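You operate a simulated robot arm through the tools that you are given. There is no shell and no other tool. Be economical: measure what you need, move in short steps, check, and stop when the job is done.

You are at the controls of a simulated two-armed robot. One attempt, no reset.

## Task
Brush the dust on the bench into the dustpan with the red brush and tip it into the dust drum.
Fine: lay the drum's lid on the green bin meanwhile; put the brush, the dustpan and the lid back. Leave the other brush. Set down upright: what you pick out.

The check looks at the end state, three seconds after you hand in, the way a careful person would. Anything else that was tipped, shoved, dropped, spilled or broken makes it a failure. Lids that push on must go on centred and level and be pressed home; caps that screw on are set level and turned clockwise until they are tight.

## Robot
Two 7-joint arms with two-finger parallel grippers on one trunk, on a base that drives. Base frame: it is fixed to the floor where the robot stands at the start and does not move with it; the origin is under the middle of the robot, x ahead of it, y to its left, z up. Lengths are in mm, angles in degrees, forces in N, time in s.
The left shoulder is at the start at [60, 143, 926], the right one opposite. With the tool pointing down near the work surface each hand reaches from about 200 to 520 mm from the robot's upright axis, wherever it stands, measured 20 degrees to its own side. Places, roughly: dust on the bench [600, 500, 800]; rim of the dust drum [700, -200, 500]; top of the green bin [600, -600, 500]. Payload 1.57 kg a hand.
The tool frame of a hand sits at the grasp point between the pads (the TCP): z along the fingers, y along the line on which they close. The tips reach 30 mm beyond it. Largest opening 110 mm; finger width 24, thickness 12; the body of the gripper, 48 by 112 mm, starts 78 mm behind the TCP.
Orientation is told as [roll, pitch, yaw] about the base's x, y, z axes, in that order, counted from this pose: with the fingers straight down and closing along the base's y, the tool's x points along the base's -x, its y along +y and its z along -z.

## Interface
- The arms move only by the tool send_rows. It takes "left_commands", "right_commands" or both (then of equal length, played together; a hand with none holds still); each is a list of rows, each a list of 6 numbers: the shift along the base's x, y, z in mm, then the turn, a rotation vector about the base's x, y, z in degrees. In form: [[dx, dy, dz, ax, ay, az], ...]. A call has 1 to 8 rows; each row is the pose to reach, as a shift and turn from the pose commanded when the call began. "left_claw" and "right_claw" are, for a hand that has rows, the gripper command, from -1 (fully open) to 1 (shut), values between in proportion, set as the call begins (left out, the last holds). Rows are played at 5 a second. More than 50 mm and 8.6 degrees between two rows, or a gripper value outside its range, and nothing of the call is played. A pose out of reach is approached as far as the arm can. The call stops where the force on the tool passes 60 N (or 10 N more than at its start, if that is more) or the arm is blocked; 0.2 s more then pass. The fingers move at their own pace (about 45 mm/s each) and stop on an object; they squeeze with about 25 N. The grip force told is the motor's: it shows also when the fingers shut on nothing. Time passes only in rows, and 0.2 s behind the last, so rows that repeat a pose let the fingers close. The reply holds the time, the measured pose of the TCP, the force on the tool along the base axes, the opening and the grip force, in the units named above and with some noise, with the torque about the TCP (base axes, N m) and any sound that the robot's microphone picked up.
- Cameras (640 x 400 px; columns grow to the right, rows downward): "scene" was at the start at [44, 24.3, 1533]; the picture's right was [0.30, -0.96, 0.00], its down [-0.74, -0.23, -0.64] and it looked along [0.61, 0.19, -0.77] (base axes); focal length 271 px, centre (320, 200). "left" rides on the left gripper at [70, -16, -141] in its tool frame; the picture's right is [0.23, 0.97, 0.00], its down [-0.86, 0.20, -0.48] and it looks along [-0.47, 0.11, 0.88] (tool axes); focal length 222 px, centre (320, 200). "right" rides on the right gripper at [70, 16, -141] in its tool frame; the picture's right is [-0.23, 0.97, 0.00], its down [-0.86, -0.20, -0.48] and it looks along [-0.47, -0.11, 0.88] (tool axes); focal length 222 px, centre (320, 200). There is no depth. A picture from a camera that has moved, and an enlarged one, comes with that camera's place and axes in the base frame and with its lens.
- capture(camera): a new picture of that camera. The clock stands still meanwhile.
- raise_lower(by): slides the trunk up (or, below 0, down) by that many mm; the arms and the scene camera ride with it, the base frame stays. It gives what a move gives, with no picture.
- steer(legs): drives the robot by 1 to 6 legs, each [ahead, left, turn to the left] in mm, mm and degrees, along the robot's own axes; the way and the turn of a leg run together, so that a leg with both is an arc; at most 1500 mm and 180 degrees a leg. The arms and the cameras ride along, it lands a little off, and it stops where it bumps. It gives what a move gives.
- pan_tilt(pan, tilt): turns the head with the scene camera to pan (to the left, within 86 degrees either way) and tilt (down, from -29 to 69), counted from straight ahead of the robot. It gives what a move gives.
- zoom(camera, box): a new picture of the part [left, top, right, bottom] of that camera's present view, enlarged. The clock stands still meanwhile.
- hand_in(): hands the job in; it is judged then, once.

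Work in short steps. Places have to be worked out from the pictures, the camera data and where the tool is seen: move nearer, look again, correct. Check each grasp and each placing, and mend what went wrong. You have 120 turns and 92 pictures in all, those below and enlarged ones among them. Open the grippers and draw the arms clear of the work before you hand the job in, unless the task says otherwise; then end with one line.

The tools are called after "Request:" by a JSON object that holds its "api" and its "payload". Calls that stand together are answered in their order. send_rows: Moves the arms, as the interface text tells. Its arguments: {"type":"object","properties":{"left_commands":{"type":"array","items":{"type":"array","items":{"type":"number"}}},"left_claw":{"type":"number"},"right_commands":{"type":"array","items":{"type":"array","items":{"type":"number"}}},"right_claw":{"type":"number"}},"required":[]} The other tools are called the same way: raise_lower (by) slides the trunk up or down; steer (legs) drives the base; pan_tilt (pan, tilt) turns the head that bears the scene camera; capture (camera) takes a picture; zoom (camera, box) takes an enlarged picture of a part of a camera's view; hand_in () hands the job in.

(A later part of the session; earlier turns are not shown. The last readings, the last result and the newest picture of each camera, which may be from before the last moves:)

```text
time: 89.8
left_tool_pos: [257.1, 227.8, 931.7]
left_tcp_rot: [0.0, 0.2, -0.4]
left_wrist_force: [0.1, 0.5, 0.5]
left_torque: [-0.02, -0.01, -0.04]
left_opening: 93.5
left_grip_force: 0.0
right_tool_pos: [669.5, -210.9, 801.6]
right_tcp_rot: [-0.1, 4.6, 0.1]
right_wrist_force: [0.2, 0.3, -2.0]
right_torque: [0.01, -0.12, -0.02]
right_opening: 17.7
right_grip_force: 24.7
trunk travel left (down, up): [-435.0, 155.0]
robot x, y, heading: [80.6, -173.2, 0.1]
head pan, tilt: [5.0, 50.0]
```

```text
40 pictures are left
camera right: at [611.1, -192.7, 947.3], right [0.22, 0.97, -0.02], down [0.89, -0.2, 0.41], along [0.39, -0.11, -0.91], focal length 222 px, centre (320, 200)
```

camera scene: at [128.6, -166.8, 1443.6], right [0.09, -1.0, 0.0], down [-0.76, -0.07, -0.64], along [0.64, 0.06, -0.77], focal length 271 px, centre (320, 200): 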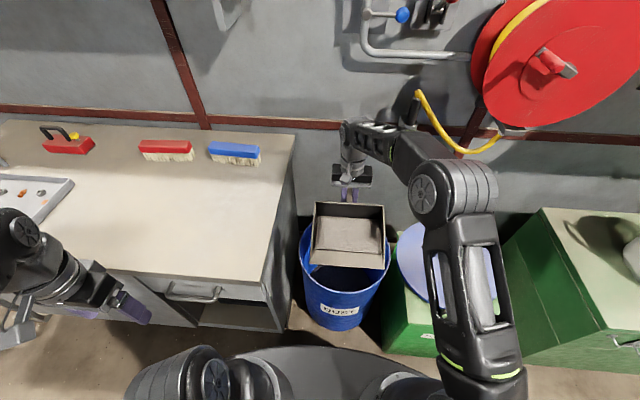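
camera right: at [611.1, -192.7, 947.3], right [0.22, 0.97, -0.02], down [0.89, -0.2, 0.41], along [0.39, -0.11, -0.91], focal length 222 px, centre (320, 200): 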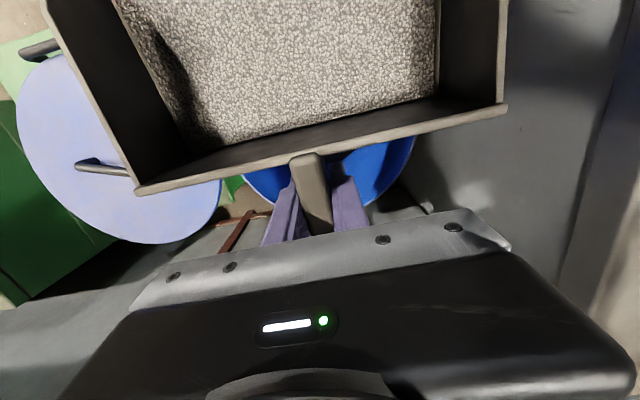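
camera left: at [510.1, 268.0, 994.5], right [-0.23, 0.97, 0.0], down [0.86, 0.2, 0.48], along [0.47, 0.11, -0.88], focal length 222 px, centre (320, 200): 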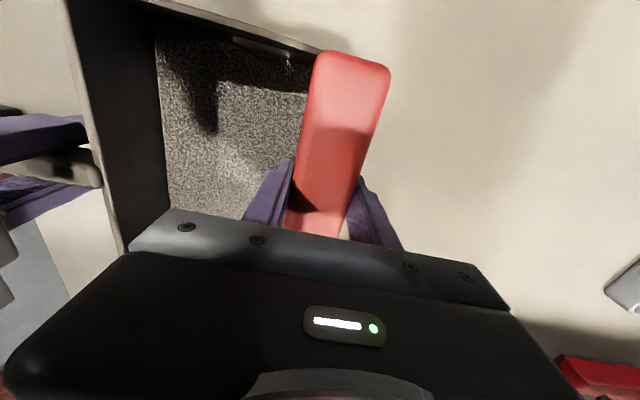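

Dust visible and pan well aligned over the drum. I drive 30 ahead, push the hand forward to x≈750 and down to z≈700 so that the lip stays over the drum opening as it tilts.

Request:
{"api": "steer", "payload": {"legs": [[30, 0, 0]]}}

Request:
{"api": "send_rows", "payload": {"right_commands": [[15, 0, -30, 0, 0, 0], [30, 0, -60, 0, 0, 0], [45, 1, -85, 0, 0, 0], [52, 2, -100, 0, 0, 0]]}}

Request:
{"api": "capture", "payload": {"camera": "scene"}}

```text
time: 90.7
left_tool_pos: [288.0, 226.6, 930.3]
left_tcp_rot: [0.1, 0.3, -0.4]
left_wrist_force: [0.1, -0.2, -0.8]
left_torque: [-0.02, 0.03, -0.03]
left_opening: 93.7
left_grip_force: 0.1
right_tool_pos: [699.2, -209.4, 800.1]
right_tcp_rot: [-0.2, 4.7, 0.0]
right_wrist_force: [0.3, 0.3, -2.2]
right_torque: [0.03, -0.09, -0.01]
right_opening: 17.6
right_grip_force: 25.3
trunk travel left (down, up): [-435.0, 155.0]
robot x, y, heading: [109.2, -171.7, 0.1]
head pan, tilt: [5.0, 50.0]
```

```text
time: 91.7
left_tool_pos: [288.1, 225.6, 930.9]
left_tcp_rot: [0.3, 0.2, -0.5]
left_wrist_force: [-0.6, -0.7, 0.3]
left_torque: [-0.02, 0.02, 0.0]
left_opening: 93.5
left_grip_force: 0.2
right_tool_pos: [751.7, -206.9, 700.1]
right_tcp_rot: [-0.3, 4.6, 0.0]
right_wrist_force: [0.9, 0.4, -2.2]
right_torque: [-0.07, -0.12, 0.0]
right_opening: 17.3
right_grip_force: 24.8
trunk travel left (down, up): [-435.0, 155.0]
robot x, y, heading: [113.5, -178.5, -0.1]
head pan, tilt: [5.0, 50.0]
```

```text
39 pictures are left
camera scene: at [159.1, -166.7, 1443.5], right [0.09, -1.0, 0.0], down [-0.76, -0.07, -0.64], along [0.64, 0.06, -0.77], focal length 271 px, centre (320, 200)
```

scene: 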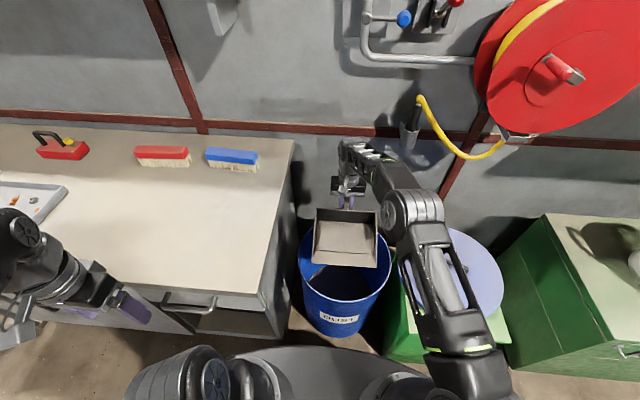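

The lip is over the drum opening. Now tilt the mouth down in 8° steps.

Request:
{"api": "send_rows", "payload": {"right_commands": [[0, 0, 0, 0, -8.5, 0], [0, 0, 0, 0, -17, 0], [0, 0, 0, 0, -25.5, 0], [0, 0, 0, 0, -34, 0], [0, 0, 5, 0, -42.5, 0], [0, 0, 10, 0, -51, 0], [0, 0, 15, 0, -59.5, 0], [0, 0, 20, 0, -68, 0]]}}

Request:
{"api": "capture", "payload": {"camera": "scene"}}

Request:
{"api": "capture", "payload": {"camera": "right"}}

```text
time: 93.5
left_tool_pos: [286.5, 226.2, 931.1]
left_tcp_rot: [0.1, 0.2, -0.5]
left_wrist_force: [-0.4, 0.0, -0.5]
left_torque: [0.05, 0.0, 0.01]
left_opening: 93.8
left_grip_force: 0.0
right_tool_pos: [751.7, -207.5, 721.0]
right_tcp_rot: [-0.5, -63.6, 0.3]
right_wrist_force: [0.2, -0.7, -1.8]
right_torque: [0.02, -0.04, 0.01]
right_opening: 17.5
right_grip_force: 25.1
trunk travel left (down, up): [-435.0, 155.0]
robot x, y, heading: [113.9, -177.0, -0.1]
head pan, tilt: [5.0, 50.0]
```

```text
38 pictures are left
camera scene: at [158.8, -166.7, 1443.6], right [0.09, -1.0, 0.0], down [-0.76, -0.07, -0.64], along [0.64, 0.06, -0.77], focal length 271 px, centre (320, 200)
```

scene: 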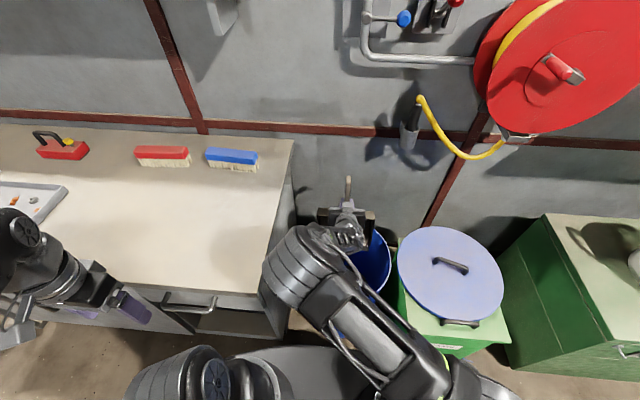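

```text
37 pictures are left
camera right: at [594.0, -190.7, 722.2], right [0.1, 0.97, 0.2], down [-0.05, -0.2, 0.98], along [0.99, -0.11, 0.03], focal length 222 px, centre (320, 200)
```

right: 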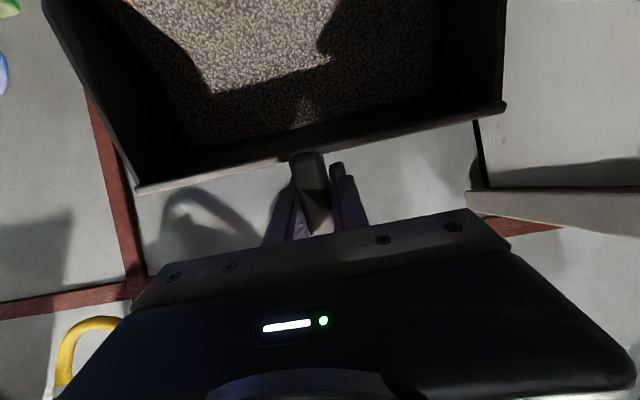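

The pan still shows dust at 64°. I tilt on to about 86° while drawing back 50 mm (lip then ≈(720, z≈500) inside the drum) and hold.

Request:
{"api": "send_rows", "payload": {"right_commands": [[-15, 0, 0, 0, -8, 0], [-35, 0, -5, 0, -16, 0], [-50, 0, -10, 0, -22, 0], [-50, 0, -10, 0, -22, 0], [-50, 0, -10, 0, -22, 0], [-50, 0, -10, 0, -22, 0]]}}

Request:
{"api": "capture", "payload": {"camera": "right"}}

```text
time: 94.9
left_tool_pos: [287.4, 225.4, 931.7]
left_tcp_rot: [0.1, 0.1, -0.4]
left_wrist_force: [0.6, 0.2, -0.2]
left_torque: [-0.02, -0.02, 0.02]
left_opening: 93.4
left_grip_force: 0.1
right_tool_pos: [701.7, -206.8, 710.4]
right_tcp_rot: [-1.6, -85.4, 1.4]
right_wrist_force: [0.3, -0.2, -2.0]
right_torque: [0.01, 0.0, -0.04]
right_opening: 17.6
right_grip_force: 25.5
trunk travel left (down, up): [-435.0, 155.0]
robot x, y, heading: [113.7, -175.0, -0.0]
head pan, tilt: [5.0, 50.0]
```

```text
36 pictures are left
camera right: at [554.5, -190.5, 652.8], right [0.02, 0.97, 0.22], down [-0.41, -0.2, 0.89], along [0.91, -0.11, 0.39], focal length 222 px, centre (320, 200)
```

right: 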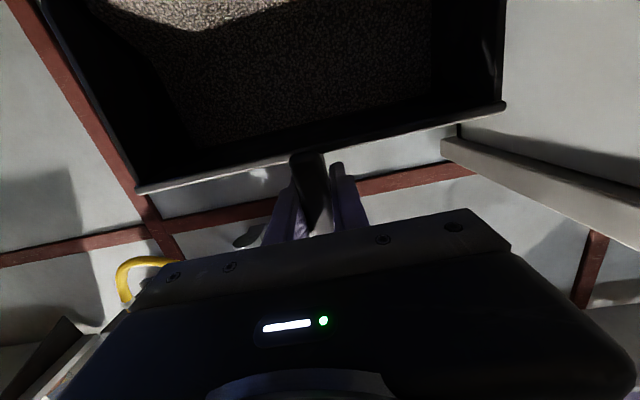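

Dust still clings to the picture at 85°. I tip past vertical (~97°), lower 30 mm into the drum, and hold with a small shake.

Request:
{"api": "send_rows", "payload": {"right_commands": [[0, 0, -10, 0, -6, 0], [0, 0, -20, 0, -12, 0], [0, 0, -30, 0, -12, 0], [0, 0, -15, 0, -12, 0], [0, 0, -30, 0, -12, 0], [0, 0, -15, 0, -12, 0], [0, 0, -30, 0, -12, 0], [0, 0, -30, 0, -12, 0]]}}

Request:
{"api": "send_rows", "payload": {"right_commands": [[0, 0, 0, 0, 0, 0], [0, 0, 0, 0, 0, 0], [0, 0, 0, 0, 0, 0], [0, 0, 0, 0, 0, 0], [0, 0, 0, 0, 0, 0], [0, 0, 0, 0, 0, 0], [0, 0, 0, 0, 0, 0], [0, 0, 0, 0, 0, 0]]}}

Request:
{"api": "capture", "payload": {"camera": "right"}}

Request:
{"api": "capture", "payload": {"camera": "scene"}}

```text
time: 96.7
left_tool_pos: [286.7, 226.0, 930.6]
left_tcp_rot: [0.0, 0.1, -0.4]
left_wrist_force: [-0.4, 0.5, 1.2]
left_torque: [0.0, 0.03, -0.01]
left_opening: 93.6
left_grip_force: 0.0
right_tool_pos: [701.0, -207.1, 680.2]
right_tcp_rot: [-179.3, -82.7, 179.1]
right_wrist_force: [0.4, 0.4, -2.1]
right_torque: [-0.01, 0.01, -0.02]
right_opening: 17.6
right_grip_force: 24.6
trunk travel left (down, up): [-435.0, 155.0]
robot x, y, heading: [113.8, -175.9, -0.1]
head pan, tilt: [5.0, 50.0]
```

```text
time: 98.5
left_tool_pos: [287.6, 227.6, 931.1]
left_tcp_rot: [0.2, 0.2, -0.4]
left_wrist_force: [-0.6, 0.7, -0.2]
left_torque: [0.01, 0.0, 0.01]
left_opening: 93.2
left_grip_force: 0.0
right_tool_pos: [701.5, -207.9, 680.3]
right_tcp_rot: [-179.5, -82.6, 179.0]
right_wrist_force: [0.3, -0.1, -1.5]
right_torque: [0.0, 0.02, 0.0]
right_opening: 17.6
right_grip_force: 24.5
trunk travel left (down, up): [-435.0, 155.0]
robot x, y, heading: [112.2, -176.6, 0.2]
head pan, tilt: [5.0, 50.0]
```

```text
35 pictures are left
camera right: at [570.2, -190.4, 593.1], right [-0.02, 0.97, 0.22], down [-0.58, -0.2, 0.79], along [0.81, -0.11, 0.57], focal length 222 px, centre (320, 200)
```

right: 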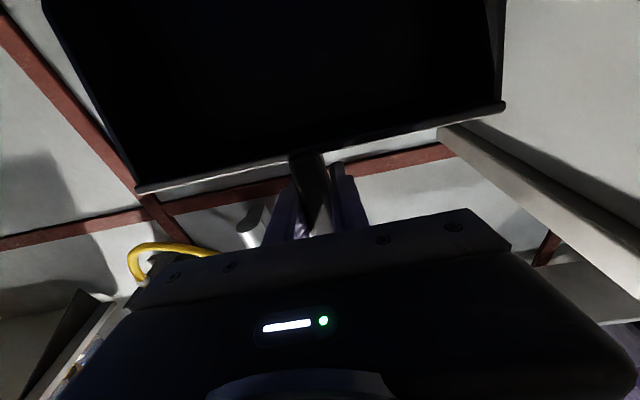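

```text
34 pictures are left
camera scene: at [158.8, -166.7, 1443.5], right [0.09, -1.0, 0.0], down [-0.76, -0.07, -0.64], along [0.64, 0.06, -0.77], focal length 271 px, centre (320, 200)
```

scene: 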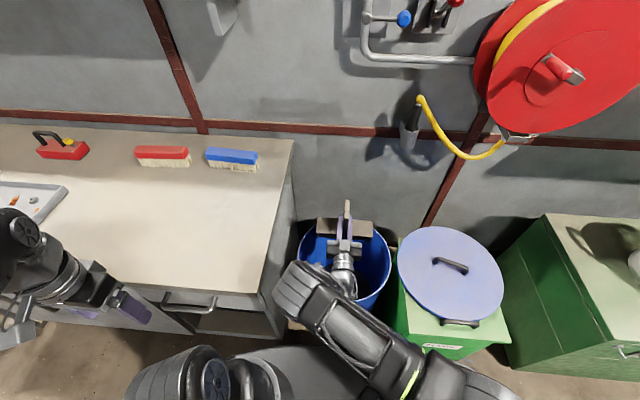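

The pan inside is now dark (empty or in shadow). I tilt back over the drum and look.

Request:
{"api": "send_rows", "payload": {"right_commands": [[0, 0, 15, 0, 6, 0], [0, 0, 30, 0, 12, 0], [17, 0, 40, 0, 20, 0], [34, 0, 45, 0, 28, 0], [50, 0, 45, 0, 36, 0], [50, 0, 40, 0, 44, 0], [50, 0, 35, 0, 52, 0], [50, 0, 30, 0, 60, 0]]}}

Request:
{"api": "capture", "payload": {"camera": "right"}}

```text
time: 100.3
left_tool_pos: [288.5, 226.4, 930.9]
left_tcp_rot: [0.1, 0.2, -0.5]
left_wrist_force: [-0.9, -0.3, 0.1]
left_torque: [0.0, 0.0, -0.03]
left_opening: 93.3
left_grip_force: 0.1
right_tool_pos: [751.6, -207.5, 709.0]
right_tcp_rot: [-0.4, -37.2, 0.2]
right_wrist_force: [-0.6, -0.4, -0.2]
right_torque: [-0.01, -0.03, 0.0]
right_opening: 17.4
right_grip_force: 24.3
trunk travel left (down, up): [-435.0, 155.0]
robot x, y, heading: [106.4, -171.9, 0.2]
head pan, tilt: [5.0, 50.0]
```

```text
33 pictures are left
camera right: at [610.1, -190.9, 780.9], right [0.18, 0.97, 0.13], down [0.39, -0.2, 0.9], along [0.9, -0.11, -0.42], focal length 222 px, centre (320, 200)
```

right: 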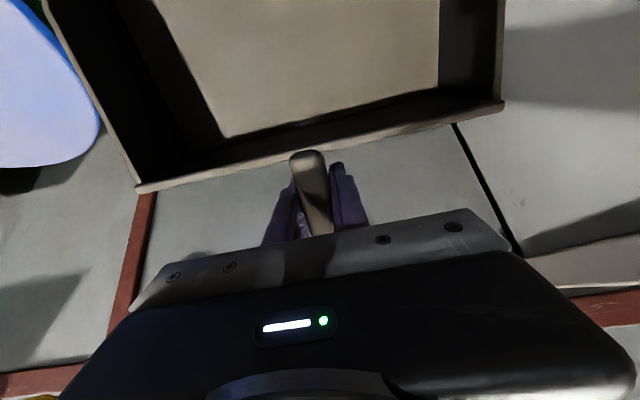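

The pan is empty. I level it (pitch 0), raise the trunk back, and check the drum and floor.

Request:
{"api": "send_rows", "payload": {"right_commands": [[0, 0, 0, 0, 8, 0], [0, 0, 0, 0, 16, 0], [-10, 0, 20, 0, 24, 0], [-30, 0, 50, 0, 31, 0], [-52, 0, 90, 0, 37, 0]]}}

Request:
{"api": "raise_lower", "payload": {"by": 150}}

Request:
{"api": "steer", "payload": {"legs": [[-30, 0, 0]]}}

Request:
{"api": "capture", "payload": {"camera": "scene"}}

```text
time: 101.5
left_tool_pos: [287.2, 225.5, 929.9]
left_tcp_rot: [0.2, 0.2, -0.5]
left_wrist_force: [0.0, 0.3, -0.4]
left_torque: [0.01, -0.01, -0.01]
left_opening: 93.3
left_grip_force: 0.0
right_tool_pos: [700.8, -207.7, 798.6]
right_tcp_rot: [-0.3, -0.2, 0.1]
right_wrist_force: [0.2, 0.0, -1.8]
right_torque: [0.01, -0.1, 0.0]
right_opening: 17.3
right_grip_force: 25.6
trunk travel left (down, up): [-435.0, 155.0]
robot x, y, heading: [108.2, -176.4, 0.3]
head pan, tilt: [5.0, 50.0]
```

```text
time: 103.2
left_tool_pos: [287.5, 226.3, 1081.0]
left_tcp_rot: [0.1, 0.3, -0.4]
left_wrist_force: [0.6, 0.0, -0.1]
left_torque: [-0.01, 0.0, -0.05]
left_opening: 93.6
left_grip_force: 0.1
right_tool_pos: [701.2, -207.4, 949.5]
right_tcp_rot: [-0.3, -0.3, 0.1]
right_wrist_force: [-0.1, -1.0, -1.9]
right_torque: [-0.02, -0.1, 0.0]
right_opening: 17.7
right_grip_force: 24.8
trunk travel left (down, up): [-585.0, 5.0]
robot x, y, heading: [112.6, -168.9, -0.2]
head pan, tilt: [5.0, 50.0]
```

```text
time: 104.0
left_tool_pos: [255.7, 226.7, 1082.7]
left_tcp_rot: [0.1, 0.1, -0.4]
left_wrist_force: [-0.5, -0.8, -0.5]
left_torque: [0.02, -0.08, 0.01]
left_opening: 93.7
left_grip_force: 0.0
right_tool_pos: [669.7, -207.5, 951.3]
right_tcp_rot: [-0.3, -0.6, 0.1]
right_wrist_force: [-1.0, -0.6, -0.8]
right_torque: [0.02, -0.11, 0.02]
right_opening: 17.5
right_grip_force: 25.1
trunk travel left (down, up): [-585.0, 5.0]
robot x, y, heading: [82.7, -173.7, 0.4]
head pan, tilt: [5.0, 50.0]
```

```text
32 pictures are left
camera scene: at [126.6, -166.8, 1593.6], right [0.09, -1.0, 0.0], down [-0.76, -0.07, -0.64], along [0.64, 0.06, -0.77], focal length 271 px, centre (320, 200)
```

scene: 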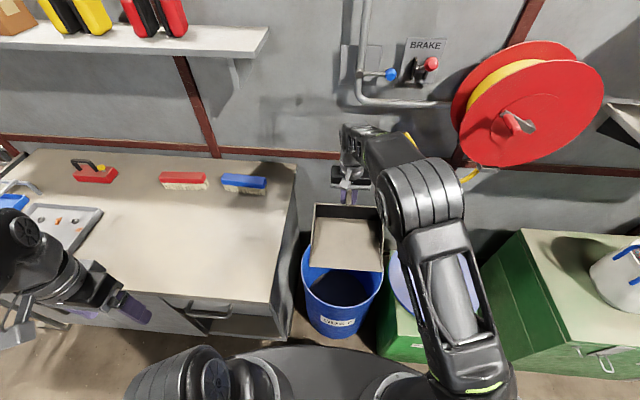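

Pan level and empty. Reverse: turn the hand −90° (mouth to the left) and drive back left 420 to the bench.

Request:
{"api": "send_rows", "payload": {"right_commands": [[-12, -10, 0, 0, 0, -8.3], [-24, -20, 0, 0, 0, -16.6], [-36, -30, 0, 0, 0, -24.9], [-48, -40, 0, 0, 0, -33.2], [-60, -50, 0, 0, 0, -41.5], [-72, -60, 0, 0, 0, -49.8], [-84, -70, 0, 0, 0, -58.1], [-92, -80, 0, 0, 0, -66.4]]}}

Request:
{"api": "send_rows", "payload": {"right_commands": [[-5, -7, 0, 0, 0, -8.3], [-10, -14, 0, 0, 0, -16.6], [-15, -20, 0, 0, 0, -23.7]]}}

Request:
{"api": "steer", "payload": {"legs": [[0, 420, 0], [25, 0, 0]]}}

Request:
{"api": "capture", "payload": {"camera": "scene"}}

```text
time: 105.8
left_tool_pos: [256.9, 225.7, 1081.6]
left_tcp_rot: [0.1, 0.2, -0.4]
left_wrist_force: [-0.8, -0.1, 0.0]
left_torque: [0.0, 0.0, 0.01]
left_opening: 93.7
left_grip_force: 0.0
right_tool_pos: [579.1, -288.0, 949.2]
right_tcp_rot: [-0.2, -0.4, -66.4]
right_wrist_force: [-0.4, -0.8, -0.8]
right_torque: [-0.08, -0.01, -0.01]
right_opening: 17.5
right_grip_force: 24.9
trunk travel left (down, up): [-585.0, 5.0]
robot x, y, heading: [85.0, -174.4, 0.1]
head pan, tilt: [5.0, 50.0]
```

```text
time: 106.7
left_tool_pos: [257.6, 225.7, 1081.0]
left_tcp_rot: [0.2, 0.2, -0.4]
left_wrist_force: [-0.5, -0.3, 0.3]
left_torque: [-0.02, -0.02, 0.03]
left_opening: 93.4
left_grip_force: 0.0
right_tool_pos: [564.0, -307.7, 950.0]
right_tcp_rot: [-0.3, -0.4, -90.1]
right_wrist_force: [0.4, 0.7, -1.7]
right_torque: [-0.12, 0.02, -0.03]
right_opening: 17.4
right_grip_force: 25.0
trunk travel left (down, up): [-585.0, 5.0]
robot x, y, heading: [80.0, -175.7, 0.3]
head pan, tilt: [5.0, 50.0]
```

```text
time: 109.6
left_tool_pos: [283.7, 644.0, 1080.8]
left_tcp_rot: [0.2, 0.3, -0.3]
left_wrist_force: [0.8, -0.1, 0.4]
left_torque: [0.03, 0.1, -0.02]
left_opening: 93.4
left_grip_force: 0.0
right_tool_pos: [589.9, 111.4, 949.5]
right_tcp_rot: [-0.4, -0.3, -90.1]
right_wrist_force: [0.6, 1.1, -2.5]
right_torque: [-0.12, 0.04, 0.01]
right_opening: 17.7
right_grip_force: 25.2
trunk travel left (down, up): [-585.0, 5.0]
robot x, y, heading: [102.3, 247.9, 0.1]
head pan, tilt: [5.0, 50.0]
```

```text
31 pictures are left
camera scene: at [155.6, 252.5, 1593.4], right [0.09, -1.0, 0.0], down [-0.76, -0.07, -0.64], along [0.64, 0.06, -0.77], focal length 271 px, centre (320, 200)
```

scene: 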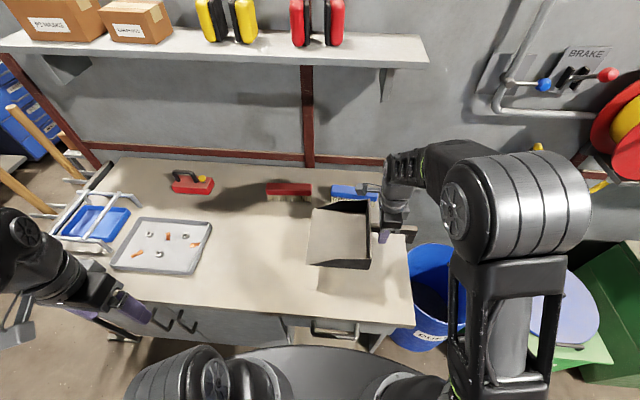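

Pan is over its old place. Lower it to (593,111), z 836, last steps slow.

Request:
{"api": "send_rows", "payload": {"right_commands": [[3, -0.5, -40, 0, 0, 0], [3, -0.5, -80, 0, 0, 0], [3, -0.5, -100, 0, 0, 0], [3, -0.5, -107, 0, 0, 0], [3, -0.5, -111, 0, 0, 0], [3, -0.5, -113, 0, 0, 0]]}}

Request:
{"api": "zoom", "payload": {"camera": "scene", "box": [270, 170, 430, 290]}}

```text
time: 111.0
left_tool_pos: [280.6, 645.9, 1081.6]
left_tcp_rot: [0.1, 0.0, -0.4]
left_wrist_force: [-0.3, -0.1, 0.7]
left_torque: [-0.03, 0.02, 0.05]
left_opening: 93.5
left_grip_force: 0.2
right_tool_pos: [591.8, 110.8, 838.1]
right_tcp_rot: [-0.1, -0.3, -90.0]
right_wrist_force: [-1.0, -1.0, 12.5]
right_torque: [0.35, -0.11, 0.09]
right_opening: 17.6
right_grip_force: 24.2
trunk travel left (down, up): [-585.0, 5.0]
robot x, y, heading: [104.4, 242.7, 0.2]
head pan, tilt: [5.0, 50.0]
```

```text
3.33 times, centred on (350, 230) of scene
camera zoom: at [152.0, 252.3, 1593.9], right [0.09, -1.0, 0.0], down [-0.76, -0.07, -0.64], along [0.64, 0.06, -0.77], focal length 903 px, centre (220, 100)
```

zoom: 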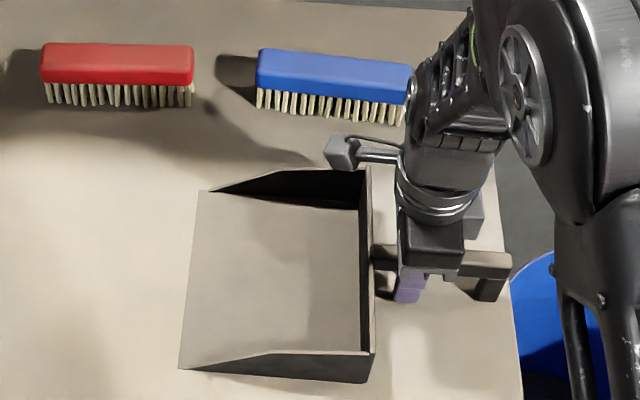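

The pan rests on the bench (contact force). Release and rise.

Request:
{"api": "send_rows", "payload": {"right_commands": [[0, 0, 0, 0, 0, 0], [0, 0, 0, 0, 0, 0], [0, 0, 0, 0, 0, 0], [0, 0, 0, 0, 0, 0]], "right_claw": -0.2}}

Request:
{"api": "send_rows", "payload": {"right_commands": [[0, 0, 30, 0, 0, 0], [0, 0, 75, 0, 0, 0], [0, 0, 120, 0, 0, 0], [0, 0, 150, 0, 0, 8], [0, 0, 150, 0, 0, 16], [0, 0, 150, 0, 0, 24], [0, 0, 150, 0, 0, 32], [0, 0, 150, 0, 0, 40]]}}

Request:
{"api": "zoom", "payload": {"camera": "scene", "box": [220, 150, 428, 280]}}

```text
time: 112.0
left_tool_pos: [281.6, 645.4, 1081.1]
left_tcp_rot: [0.1, 0.2, -0.4]
left_wrist_force: [0.7, 0.3, 0.6]
left_torque: [0.0, -0.01, -0.05]
left_opening: 93.3
left_grip_force: 0.1
right_tool_pos: [591.3, 110.6, 837.5]
right_tcp_rot: [-0.3, -0.4, -89.9]
right_wrist_force: [-0.4, 0.2, -0.7]
right_torque: [0.0, 0.04, 0.01]
right_opening: 66.2
right_grip_force: 0.0
trunk travel left (down, up): [-585.0, 5.0]
robot x, y, heading: [105.6, 246.7, 0.2]
head pan, tilt: [5.0, 50.0]
```

```text
time: 113.8
left_tool_pos: [281.4, 644.9, 1081.3]
left_tcp_rot: [0.2, 0.2, -0.3]
left_wrist_force: [-0.7, 0.7, -0.6]
left_torque: [0.01, 0.0, -0.03]
left_opening: 93.6
left_grip_force: 0.0
right_tool_pos: [591.5, 111.9, 986.3]
right_tcp_rot: [-0.3, -0.4, -49.8]
right_wrist_force: [0.2, 0.1, -0.2]
right_torque: [-0.04, -0.03, 0.0]
right_opening: 65.9
right_grip_force: 0.0
trunk travel left (down, up): [-585.0, 5.0]
robot x, y, heading: [104.6, 247.7, 0.1]
head pan, tilt: [5.0, 50.0]
```

```text
3.08 times, centred on (324, 215) of scene
camera zoom: at [153.2, 252.1, 1593.5], right [0.09, -1.0, 0.0], down [-0.76, -0.07, -0.64], along [0.64, 0.06, -0.77], focal length 834 px, centre (308, 154)
```

zoom: 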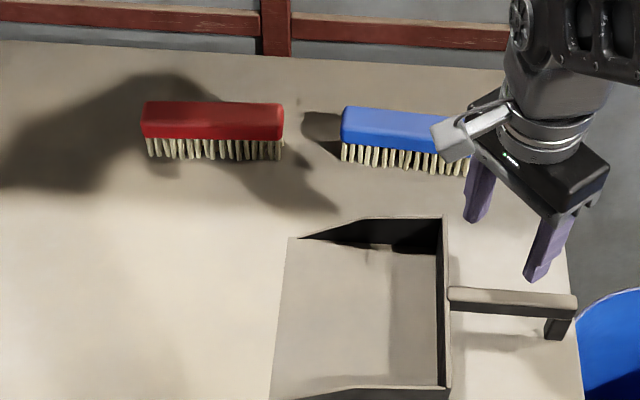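

Everything on the bench is back. Now the lid: turn the right hand to yaw 70, drive right to (87,-469), and lower the trunk 300.

Request:
{"api": "send_rows", "payload": {"right_commands": [[0, 0, 0, 0, 0, 8], [0, 0, 0, 0, 0, 16], [0, 0, 0, 0, 0, 24], [0, 0, 0, 0, 0, 32], [0, 0, 0, 0, 0, 40], [0, 0, 0, 0, 0, 48], [0, 0, 0, 0, 0, 56], [0, 0, 0, 0, 0, 64]]}}

Request:
{"api": "send_rows", "payload": {"right_commands": [[0, 0, 0, 0, 0, 8], [0, 0, 0, 0, 0, 16], [0, 0, 0, 0, 0, 24], [0, 0, 0, 0, 0, 32], [0, 0, 0, 0, 0, 40], [0, 0, 0, 0, 0, 48], [0, 0, 0, 0, 0, 55.8]]}}

Request:
{"api": "steer", "payload": {"legs": [[-30, 0, 0], [0, -716, 0], [12, 0, 0]]}}

Request:
{"api": "raise_lower", "payload": {"by": -300}}

Request:
{"api": "send_rows", "payload": {"right_commands": [[25, 5, 0, 0, 0, 0], [50, 10, 0, 0, 0, 0], [75, 15, 0, 0, 0, 0]]}}

Request:
{"api": "capture", "payload": {"camera": "right"}}

```text
time: 115.6
left_tool_pos: [282.0, 645.7, 1082.9]
left_tcp_rot: [0.2, 0.2, -0.5]
left_wrist_force: [0.3, 0.0, 0.1]
left_torque: [0.01, 0.0, -0.01]
left_opening: 93.9
left_grip_force: 0.1
right_tool_pos: [591.1, 109.8, 986.7]
right_tcp_rot: [-0.3, -0.3, 14.2]
right_wrist_force: [-0.1, 0.1, 0.2]
right_torque: [-0.02, 0.03, -0.01]
right_opening: 65.7
right_grip_force: 0.0
trunk travel left (down, up): [-585.0, 5.0]
robot x, y, heading: [104.3, 240.2, 0.3]
head pan, tilt: [5.0, 50.0]
```

```text
time: 117.2
left_tool_pos: [281.5, 644.8, 1081.4]
left_tcp_rot: [0.1, 0.3, -0.4]
left_wrist_force: [0.8, -0.1, 0.5]
left_torque: [-0.01, 0.0, -0.01]
left_opening: 93.5
left_grip_force: 0.1
right_tool_pos: [590.9, 110.2, 987.9]
right_tcp_rot: [-0.3, -0.4, 70.0]
right_wrist_force: [0.1, -0.6, -0.5]
right_torque: [-0.03, 0.0, -0.02]
right_opening: 66.1
right_grip_force: 0.1
trunk travel left (down, up): [-585.0, 5.0]
robot x, y, heading: [106.1, 242.8, -0.1]
head pan, tilt: [5.0, 50.0]
```

```text
time: 122.0
left_tool_pos: [266.1, -74.2, 1080.4]
left_tcp_rot: [0.2, 0.2, -0.3]
left_wrist_force: [-0.2, -0.2, -0.2]
left_torque: [-0.01, 0.06, -0.02]
left_opening: 93.5
left_grip_force: 0.0
right_tool_pos: [577.1, -608.5, 987.1]
right_tcp_rot: [-0.2, -0.4, 70.0]
right_wrist_force: [-0.7, -1.0, -0.3]
right_torque: [-0.01, 0.01, 0.0]
right_opening: 66.0
right_grip_force: 0.1
trunk travel left (down, up): [-585.0, 5.0]
robot x, y, heading: [89.2, -477.5, 0.4]
head pan, tilt: [5.0, 50.0]
```

```text
time: 125.0
left_tool_pos: [264.8, -73.6, 781.4]
left_tcp_rot: [0.2, 0.1, -0.2]
left_wrist_force: [0.0, 0.3, -0.5]
left_torque: [0.05, 0.01, -0.01]
left_opening: 93.5
left_grip_force: 0.0
right_tool_pos: [575.2, -607.9, 686.7]
right_tcp_rot: [-0.3, -0.3, 70.0]
right_wrist_force: [0.1, -0.2, 0.5]
right_torque: [-0.01, 0.02, 0.01]
right_opening: 66.0
right_grip_force: 0.1
trunk travel left (down, up): [-285.0, 305.0]
robot x, y, heading: [89.4, -478.3, 0.4]
head pan, tilt: [5.0, 50.0]
```

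```text
time: 125.8
left_tool_pos: [264.8, -75.0, 780.5]
left_tcp_rot: [0.1, 0.3, -0.2]
left_wrist_force: [0.0, 0.0, 0.2]
left_torque: [-0.04, 0.0, 0.0]
left_opening: 93.4
left_grip_force: 0.1
right_tool_pos: [652.8, -593.6, 686.9]
right_tcp_rot: [-0.2, -0.4, 70.0]
right_wrist_force: [0.3, 0.5, -0.3]
right_torque: [-0.02, 0.04, 0.02]
right_opening: 66.0
right_grip_force: 0.1
trunk travel left (down, up): [-285.0, 305.0]
robot x, y, heading: [89.8, -476.4, 0.3]
head pan, tilt: [5.0, 50.0]
```

```text
28 pictures are left
camera right: at [611.6, -653.8, 827.6], right [-0.84, 0.55, 0.0], down [0.48, 0.73, 0.48], along [0.27, 0.4, -0.87], focal length 222 px, centre (320, 200)
```

right: 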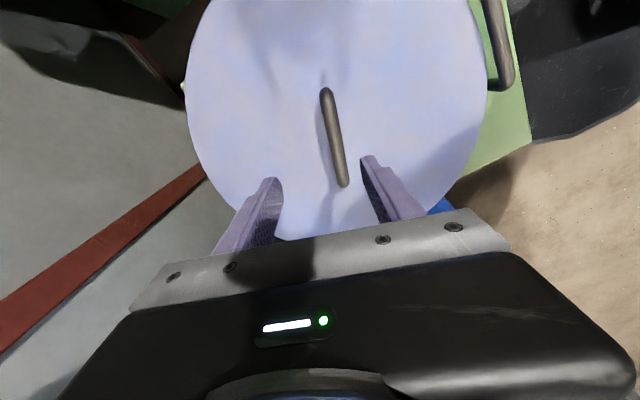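

The tool axis projects at column ≈320; the handle is offset ~17 px, i.e. around (640,-589). I shift −12 in x, drop to z≈625 and look again.

Request:
{"api": "send_rows", "payload": {"right_commands": [[-6, 2, -20, 0, 0, 0], [-12, 4, -45, 0, 0, 0], [-12, 4, -62, 0, 0, 0]]}}

Request:
{"api": "capture", "payload": {"camera": "right"}}

```text
time: 126.5
left_tool_pos: [265.9, -73.9, 781.3]
left_tcp_rot: [0.1, 0.3, -0.2]
left_wrist_force: [-0.1, -0.2, 0.6]
left_torque: [-0.01, -0.03, 0.0]
left_opening: 93.7
left_grip_force: 0.0
right_tool_pos: [638.6, -590.2, 625.2]
right_tcp_rot: [-0.3, -0.4, 70.0]
right_wrist_force: [0.6, -0.5, 0.8]
right_torque: [-0.04, 0.01, -0.03]
right_opening: 65.9
right_grip_force: 0.1
trunk travel left (down, up): [-285.0, 305.0]
robot x, y, heading: [90.0, -475.2, 0.5]
head pan, tilt: [5.0, 50.0]
```

```text
27 pictures are left
camera right: at [598.8, -650.3, 766.0], right [-0.84, 0.55, 0.0], down [0.48, 0.73, 0.49], along [0.27, 0.41, -0.87], focal length 222 px, centre (320, 200)
```

right: 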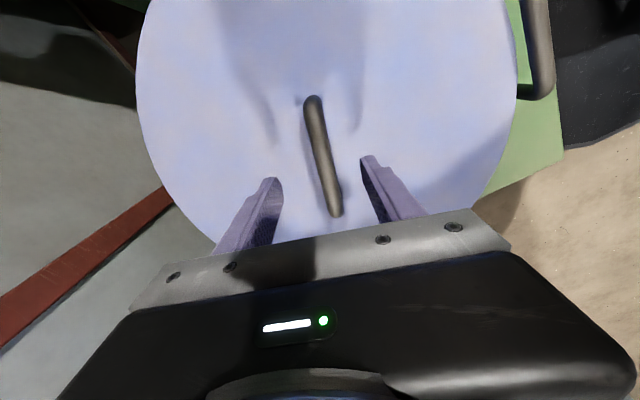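

Handle now ≈(633,-588) under the hand. Shift −5 in x and descend to z≈579, then close.

Request:
{"api": "send_rows", "payload": {"right_commands": [[-3, 1, -15, 0, 0, 0], [-5, 2, -30, 0, 0, 0], [-5, 2, -40, 0, 0, 0], [-5, 2, -46, 0, 0, 0]]}}

Request:
{"api": "send_rows", "payload": {"right_commands": [[0, 0, 0, 0, 0, 0], [0, 0, 0, 0, 0, 0], [0, 0, 0, 0, 0, 0], [0, 0, 0, 0, 0, 0], [0, 0, 0, 0, 0, 0]], "right_claw": 1}}

Request:
{"api": "capture", "payload": {"camera": "right"}}

```text
time: 127.5
left_tool_pos: [265.9, -73.6, 781.6]
left_tcp_rot: [0.1, 0.2, -0.2]
left_wrist_force: [0.6, -0.6, 0.4]
left_torque: [0.02, 0.0, 0.01]
left_opening: 93.6
left_grip_force: 0.3
right_tool_pos: [634.7, -587.4, 578.7]
right_tcp_rot: [-0.2, -0.4, 70.0]
right_wrist_force: [-0.2, 0.3, -1.3]
right_torque: [0.0, -0.02, -0.06]
right_opening: 65.9
right_grip_force: 0.2
trunk travel left (down, up): [-285.0, 305.0]
robot x, y, heading: [87.3, -478.5, 0.1]
head pan, tilt: [5.0, 50.0]
```

```text
time: 128.8
left_tool_pos: [264.7, -73.5, 780.8]
left_tcp_rot: [0.1, 0.2, -0.1]
left_wrist_force: [0.4, 0.7, 0.1]
left_torque: [-0.04, 0.0, 0.02]
left_opening: 93.5
left_grip_force: 0.0
right_tool_pos: [634.0, -586.5, 579.8]
right_tcp_rot: [-0.4, -0.4, 70.0]
right_wrist_force: [0.6, 0.2, -0.1]
right_torque: [0.0, 0.02, 0.15]
right_opening: 15.7
right_grip_force: 24.9
trunk travel left (down, up): [-285.0, 305.0]
robot x, y, heading: [86.5, -475.6, 0.3]
head pan, tilt: [5.0, 50.0]
```

```text
26 pictures are left
camera right: at [594.0, -647.6, 719.6], right [-0.84, 0.55, 0.0], down [0.48, 0.73, 0.48], along [0.27, 0.4, -0.87], focal length 222 px, centre (320, 200)
```

right: 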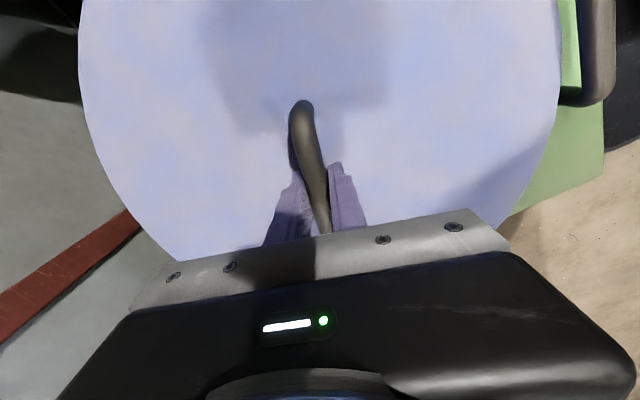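

Lid gripped again without side force. Lift it clear and drive back to the drum: shift left 188 and turn left 20.

Request:
{"api": "send_rows", "payload": {"right_commands": [[0, 0, 30, 0, 0, 0], [0, 0, 75, 0, 0, 0], [0, 0, 120, 0, 0, 0], [0, 0, 160, 0, 0, 0]]}}

Request:
{"api": "steer", "payload": {"legs": [[13, 195, 0], [0, 0, 20]]}}

Request:
{"api": "pan_tilt", "payload": {"pan": -20, "tilt": 50}}

Request:
{"api": "capture", "payload": {"camera": "scene"}}

```text
time: 129.8
left_tool_pos: [265.3, -74.3, 780.6]
left_tcp_rot: [0.1, 0.3, -0.2]
left_wrist_force: [0.1, -0.5, 0.7]
left_torque: [-0.01, -0.01, 0.02]
left_opening: 93.5
left_grip_force: 0.1
right_tool_pos: [634.8, -586.6, 740.0]
right_tcp_rot: [-0.3, -0.4, 70.2]
right_wrist_force: [-0.8, -0.9, -3.8]
right_torque: [-0.01, -0.01, 0.03]
right_opening: 15.6
right_grip_force: 24.6
trunk travel left (down, up): [-285.0, 305.0]
robot x, y, heading: [85.3, -477.7, 0.5]
head pan, tilt: [5.0, 50.0]
```

```text
time: 132.4
left_tool_pos: [127.1, 156.2, 780.7]
left_tcp_rot: [0.1, 0.1, 19.9]
left_wrist_force: [-0.1, 1.0, 0.9]
left_torque: [0.01, 0.03, -0.02]
left_opening: 93.5
left_grip_force: 0.0
right_tool_pos: [651.2, -198.4, 739.0]
right_tcp_rot: [-0.2, -0.4, 90.1]
right_wrist_force: [0.5, 0.4, -3.1]
right_torque: [0.0, -0.02, 0.0]
right_opening: 16.0
right_grip_force: 24.9
trunk travel left (down, up): [-285.0, 305.0]
robot x, y, heading: [103.8, -279.5, 20.4]
head pan, tilt: [5.0, 50.0]
```

```text
time: 133.3
left_tool_pos: [127.3, 155.7, 781.6]
left_tcp_rot: [0.1, 0.1, 19.8]
left_wrist_force: [-0.9, -0.2, 0.4]
left_torque: [0.02, -0.03, 0.02]
left_opening: 93.4
left_grip_force: 0.0
right_tool_pos: [651.4, -198.0, 739.0]
right_tcp_rot: [-0.3, -0.4, 90.1]
right_wrist_force: [0.1, -0.2, -3.9]
right_torque: [0.0, -0.02, -0.06]
right_opening: 15.7
right_grip_force: 24.5
trunk travel left (down, up): [-285.0, 305.0]
robot x, y, heading: [103.7, -279.4, 20.3]
head pan, tilt: [-20.0, 50.0]
```

```text
25 pictures are left
camera scene: at [151.9, -289.3, 1293.5], right [0.01, -1.0, 0.0], down [-0.77, -0.01, -0.64], along [0.64, 0.0, -0.77], focal length 271 px, centre (320, 200)
```

scene: 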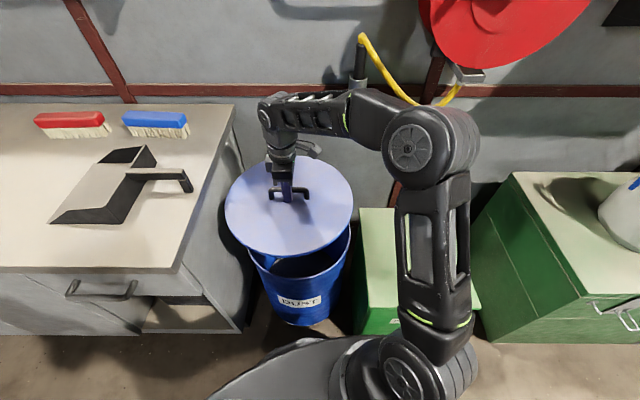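

Zoom in on the rim to find the drum's centre in the present frame, since the coordinates appear to have drifted ~20 mm.

Request:
{"api": "zoom", "payload": {"camera": "scene", "box": [210, 150, 370, 330]}}

Request:
{"api": "capture", "payload": {"camera": "right"}}

```text
2.22 times, centred on (290, 240) of scene
camera zoom: at [151.9, -289.3, 1293.5], right [0.01, -1.0, 0.0], down [-0.77, -0.01, -0.64], along [0.64, 0.0, -0.77], focal length 602 px, centre (387, 111)
```

zoom: 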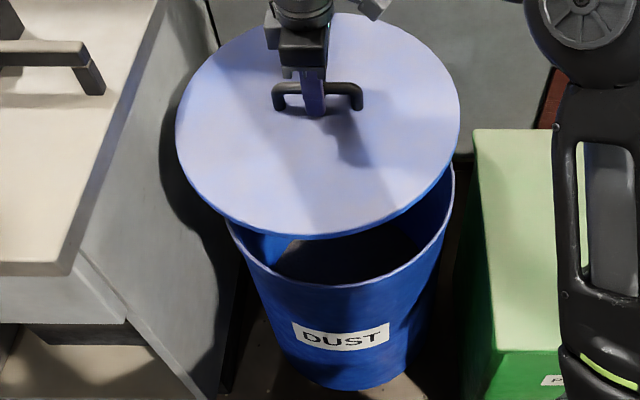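

```text
23 pictures are left
camera right: at [634.5, -269.1, 879.8], right [-0.97, 0.23, 0.0], down [0.2, 0.85, 0.48], along [0.11, 0.47, -0.87], focal length 222 px, centre (320, 200)
```

right: 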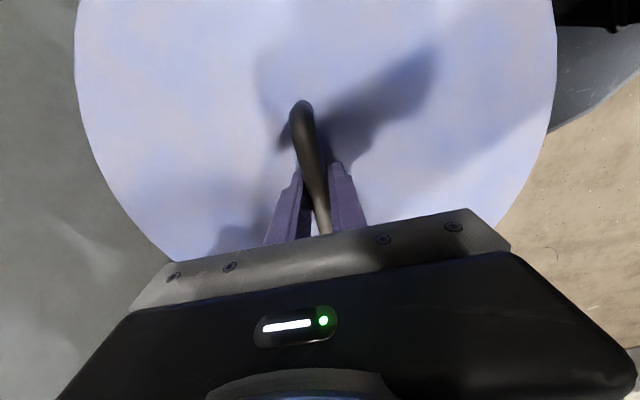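

Vision puts the drum centre at ≈(670,-208) in tool coordinates, agreeing with the logged seat (668,-207). I move there and lower to z≈620, just above engagement.

Request:
{"api": "send_rows", "payload": {"right_commands": [[9, -5, 0, 0.1, 0.2, 0], [17, -9, -20, 0.2, 0.3, 0], [17, -9, -60, 0.2, 0.3, 0], [17, -9, -100, 0.2, 0.3, 0], [17, -9, -119, 0.2, 0.3, 0]]}}

Request:
{"api": "zoom", "payload": {"camera": "scene", "box": [210, 150, 370, 330]}}

```text
time: 134.5
left_tool_pos: [127.5, 156.1, 782.1]
left_tcp_rot: [0.1, 0.3, 19.9]
left_wrist_force: [-0.4, -0.6, 0.0]
left_torque: [0.0, -0.02, 0.0]
left_opening: 93.6
left_grip_force: 0.1
right_tool_pos: [668.2, -207.1, 618.6]
right_tcp_rot: [-0.1, -0.5, 90.0]
right_wrist_force: [-0.3, 0.1, -4.5]
right_torque: [0.05, 0.04, 0.01]
right_opening: 15.8
right_grip_force: 25.0
trunk travel left (down, up): [-285.0, 305.0]
robot x, y, heading: [100.3, -280.1, 20.5]
head pan, tilt: [-20.0, 50.0]
```

```text
2.22 times, centred on (290, 240) of scene
camera zoom: at [152.0, -289.4, 1293.5], right [0.01, -1.0, 0.0], down [-0.77, 0.0, -0.64], along [0.64, 0.0, -0.77], focal length 602 px, centre (387, 111)
```

zoom: 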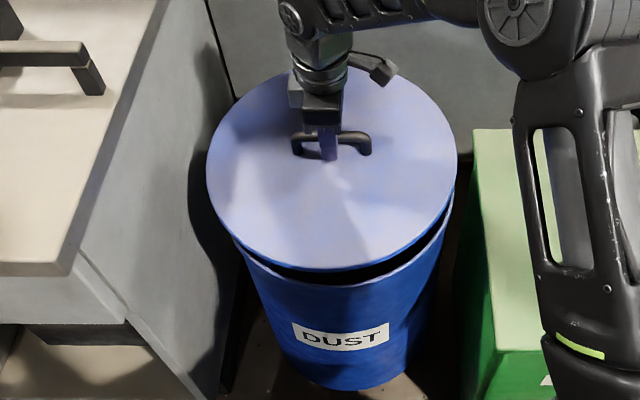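

Close. I zoom tighter on the gap to judge lateral centring.

Request:
{"api": "zoom", "payload": {"camera": "scene", "box": [256, 170, 346, 280]}}

```text
3.64 times, centred on (301, 225) of scene
camera zoom: at [152.0, -289.4, 1293.5], right [0.01, -1.0, 0.0], down [-0.77, 0.0, -0.64], along [0.64, 0.0, -0.77], focal length 985 px, centre (389, 109)
```

zoom: 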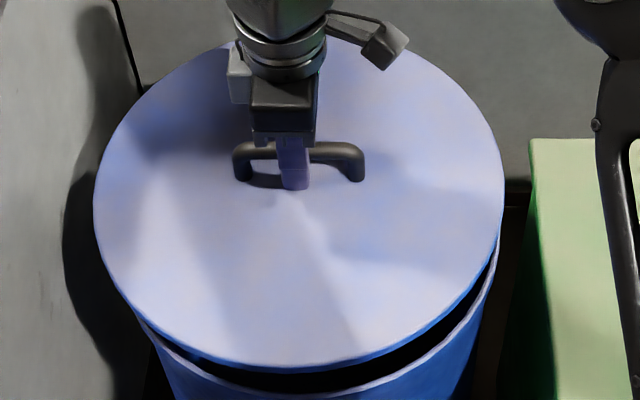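

Comparing both gripped views, the hand now holds the handle ~4 mm nearer its −y end, so the tool must sit at y≈-211. I shift −4 in y and lower gently.

Request:
{"api": "send_rows", "payload": {"right_commands": [[0, -4, 0, 0, 0, 0], [0, -4, -10, 0, 0, 0], [0, -4, -18, 0, 0, 0], [0, -4, -24, 0, 0, 0], [0, -4, -29, 0, 0, 0], [0, -4, -33, 0, 0, 0], [0, -4, -37, 0, 0, 0]]}}

Request:
{"api": "zoom", "payload": {"camera": "scene", "box": [256, 170, 346, 280]}}

```text
time: 136.1
left_tool_pos: [127.0, 156.7, 782.4]
left_tcp_rot: [0.2, 0.2, 19.9]
left_wrist_force: [0.2, 0.0, -0.6]
left_torque: [-0.03, 0.0, -0.02]
left_opening: 93.7
left_grip_force: 0.0
right_tool_pos: [668.1, -212.2, 583.4]
right_tcp_rot: [0.0, -0.6, 90.1]
right_wrist_force: [-0.7, 0.1, -3.2]
right_torque: [0.05, -0.13, 0.03]
right_opening: 15.6
right_grip_force: 25.0
trunk travel left (down, up): [-285.0, 305.0]
robot x, y, heading: [101.9, -282.7, 20.5]
head pan, tilt: [-20.0, 50.0]
```

```text
3.64 times, centred on (301, 225) of scene
camera zoom: at [151.8, -289.4, 1293.5], right [0.01, -1.0, 0.0], down [-0.77, 0.0, -0.64], along [0.64, 0.0, -0.77], focal length 985 px, centre (389, 109)
```

zoom: 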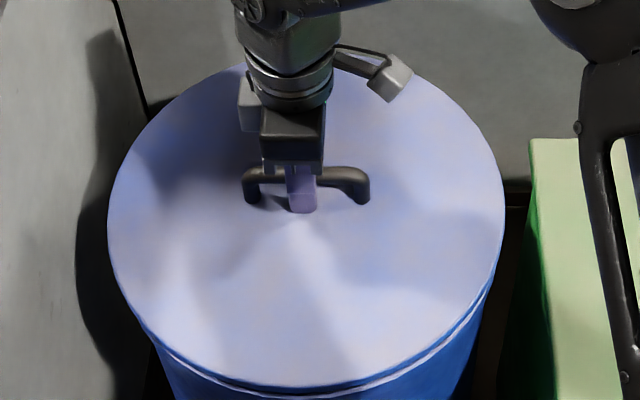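

Almost seated and evenly centred with no side force. I press on down until firm contact.

Request:
{"api": "send_rows", "payload": {"right_commands": [[0, 0, -2, 0, 0, 0], [0, 0, -4, 0, 0, 0], [0, 0, -6, 0, 0, 0], [0, 0, -8, 0, 0, 0], [0, 0, -10, 0, 0, 0], [0, 0, -12, 0, 0, 0]]}}

Request:
{"api": "zoom", "payload": {"camera": "scene", "box": [246, 160, 356, 290]}}

```text
time: 137.5
left_tool_pos: [127.1, 154.8, 780.1]
left_tcp_rot: [0.1, 0.1, 19.9]
left_wrist_force: [-0.9, 1.0, -0.1]
left_torque: [0.02, -0.01, 0.02]
left_opening: 93.5
left_grip_force: 0.0
right_tool_pos: [668.0, -211.0, 578.9]
right_tcp_rot: [-0.5, -0.8, 89.9]
right_wrist_force: [-12.5, -4.7, 28.8]
right_torque: [-0.73, -0.06, -0.24]
right_opening: 15.4
right_grip_force: 25.2
trunk travel left (down, up): [-285.0, 305.0]
robot x, y, heading: [101.3, -279.2, 20.4]
head pan, tilt: [-20.0, 50.0]
stopped in row 6 (right hand): the force on the tool passed its limit at 63 N (the readings are from after the stop); the commanded pose is now the measured one
```

```text
3.08 times, centred on (301, 225) of scene
camera zoom: at [148.0, -290.2, 1293.4], right [0.01, -1.0, 0.0], down [-0.76, 0.0, -0.64], along [0.64, 0.0, -0.76], focal length 834 px, centre (378, 123)
```

zoom: 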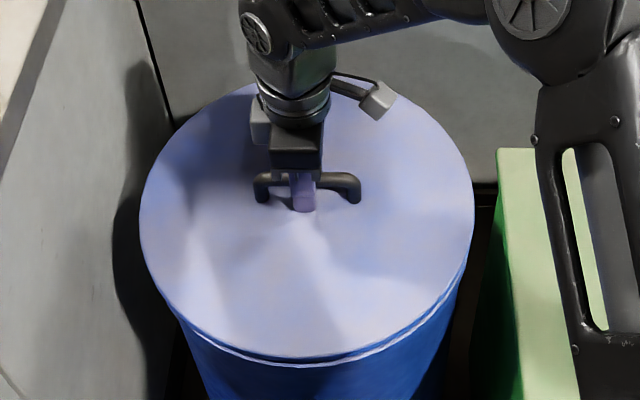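

Firm contact at z≈579, as expected for the seat. Release, rise clear, and inspect the fit.

Request:
{"api": "send_rows", "payload": {"right_commands": [[0, 0, 1, 0, 0, 0], [0, 0, 1, 0, 0, 0], [0, 0, 1, 0, 0, 0], [0, 0, 1, 0, 0, 0]], "right_claw": -0.2}}

Request:
{"api": "send_rows", "payload": {"right_commands": [[0, 0, 30, 0, 0, 0], [0, 0, 70, 0, 0, 0], [0, 0, 110, 0, 0, 0], [0, 0, 150, 0, 0, 0]]}}

Request:
{"api": "zoom", "payload": {"camera": "scene", "box": [246, 160, 356, 290]}}

Request:
{"api": "capture", "payload": {"camera": "right"}}

```text
time: 138.5
left_tool_pos: [123.5, 156.6, 780.8]
left_tcp_rot: [0.0, -0.1, 20.0]
left_wrist_force: [-0.6, -0.2, -0.3]
left_torque: [0.0, 0.05, 0.01]
left_opening: 93.6
left_grip_force: 0.1
right_tool_pos: [666.7, -207.3, 578.4]
right_tcp_rot: [-0.5, -1.0, 90.3]
right_wrist_force: [-35.4, 5.0, 39.7]
right_torque: [-0.28, 0.18, -0.4]
right_opening: 35.5
right_grip_force: 0.0
trunk travel left (down, up): [-285.0, 305.0]
robot x, y, heading: [97.6, -283.2, 20.3]
head pan, tilt: [-20.0, 50.0]
```

```text
time: 139.5
left_tool_pos: [127.6, 155.3, 780.9]
left_tcp_rot: [0.1, 0.3, 19.8]
left_wrist_force: [0.1, -0.4, -0.4]
left_torque: [-0.03, 0.0, 0.02]
left_opening: 93.4
left_grip_force: 0.0
right_tool_pos: [670.2, -210.2, 728.2]
right_tcp_rot: [-0.5, -0.7, 90.1]
right_wrist_force: [0.6, 0.4, 0.0]
right_torque: [0.01, 0.01, -0.01]
right_opening: 66.0
right_grip_force: 0.1
trunk travel left (down, up): [-285.0, 305.0]
robot x, y, heading: [103.0, -282.1, 20.3]
head pan, tilt: [-20.0, 50.0]
```

```text
3.08 times, centred on (301, 225) of scene
camera zoom: at [151.3, -289.5, 1293.5], right [0.01, -1.0, 0.0], down [-0.77, 0.0, -0.64], along [0.64, 0.0, -0.77], focal length 834 px, centre (378, 123)
```

zoom: 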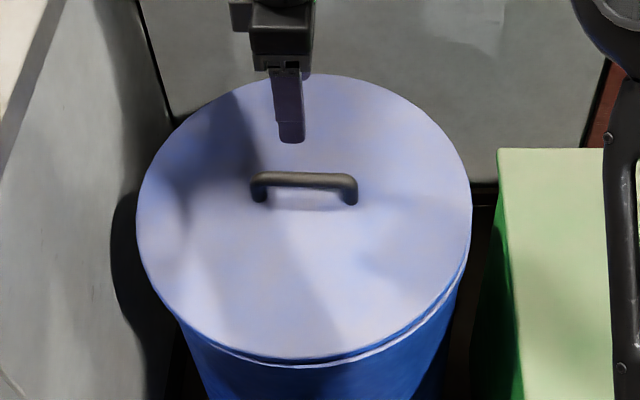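

```text
17 pictures are left
camera right: at [652.7, -281.8, 868.1], right [-0.97, 0.23, 0.0], down [0.2, 0.85, 0.49], along [0.11, 0.48, -0.87], focal length 222 px, centre (320, 200)
```

right: 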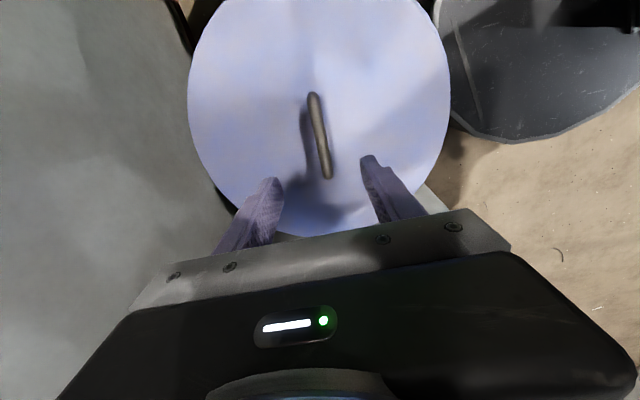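

A thin rim line shows at the front-right that wasn't there originally, so the lid may not be fully home. A tighter look.

Request:
{"api": "zoom", "payload": {"camera": "scene", "box": [258, 225, 338, 275]}}

```text
8.00 times, centred on (298, 250) of scene
camera zoom: at [151.3, -289.5, 1293.5], right [0.01, -1.0, 0.0], down [-0.77, 0.0, -0.64], along [0.64, 0.0, -0.77], focal length 2168 px, centre (496, -200)
```

zoom: 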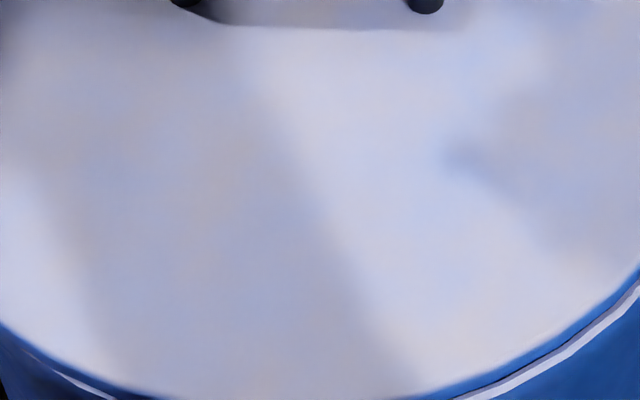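

I look at the very front edge of the lid.

Request:
{"api": "zoom", "payload": {"camera": "scene", "box": [256, 240, 346, 296]}}

```text
7.11 times, centred on (301, 268) of scene
camera zoom: at [151.3, -289.5, 1293.5], right [0.01, -1.0, 0.0], down [-0.77, 0.0, -0.64], along [0.64, 0.0, -0.77], focal length 1927 px, centre (455, -284)
```

zoom: 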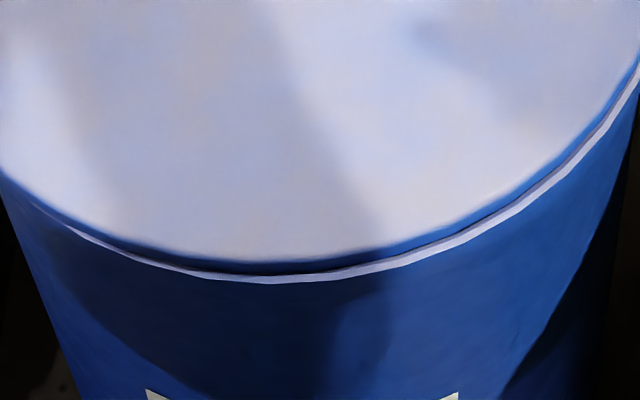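

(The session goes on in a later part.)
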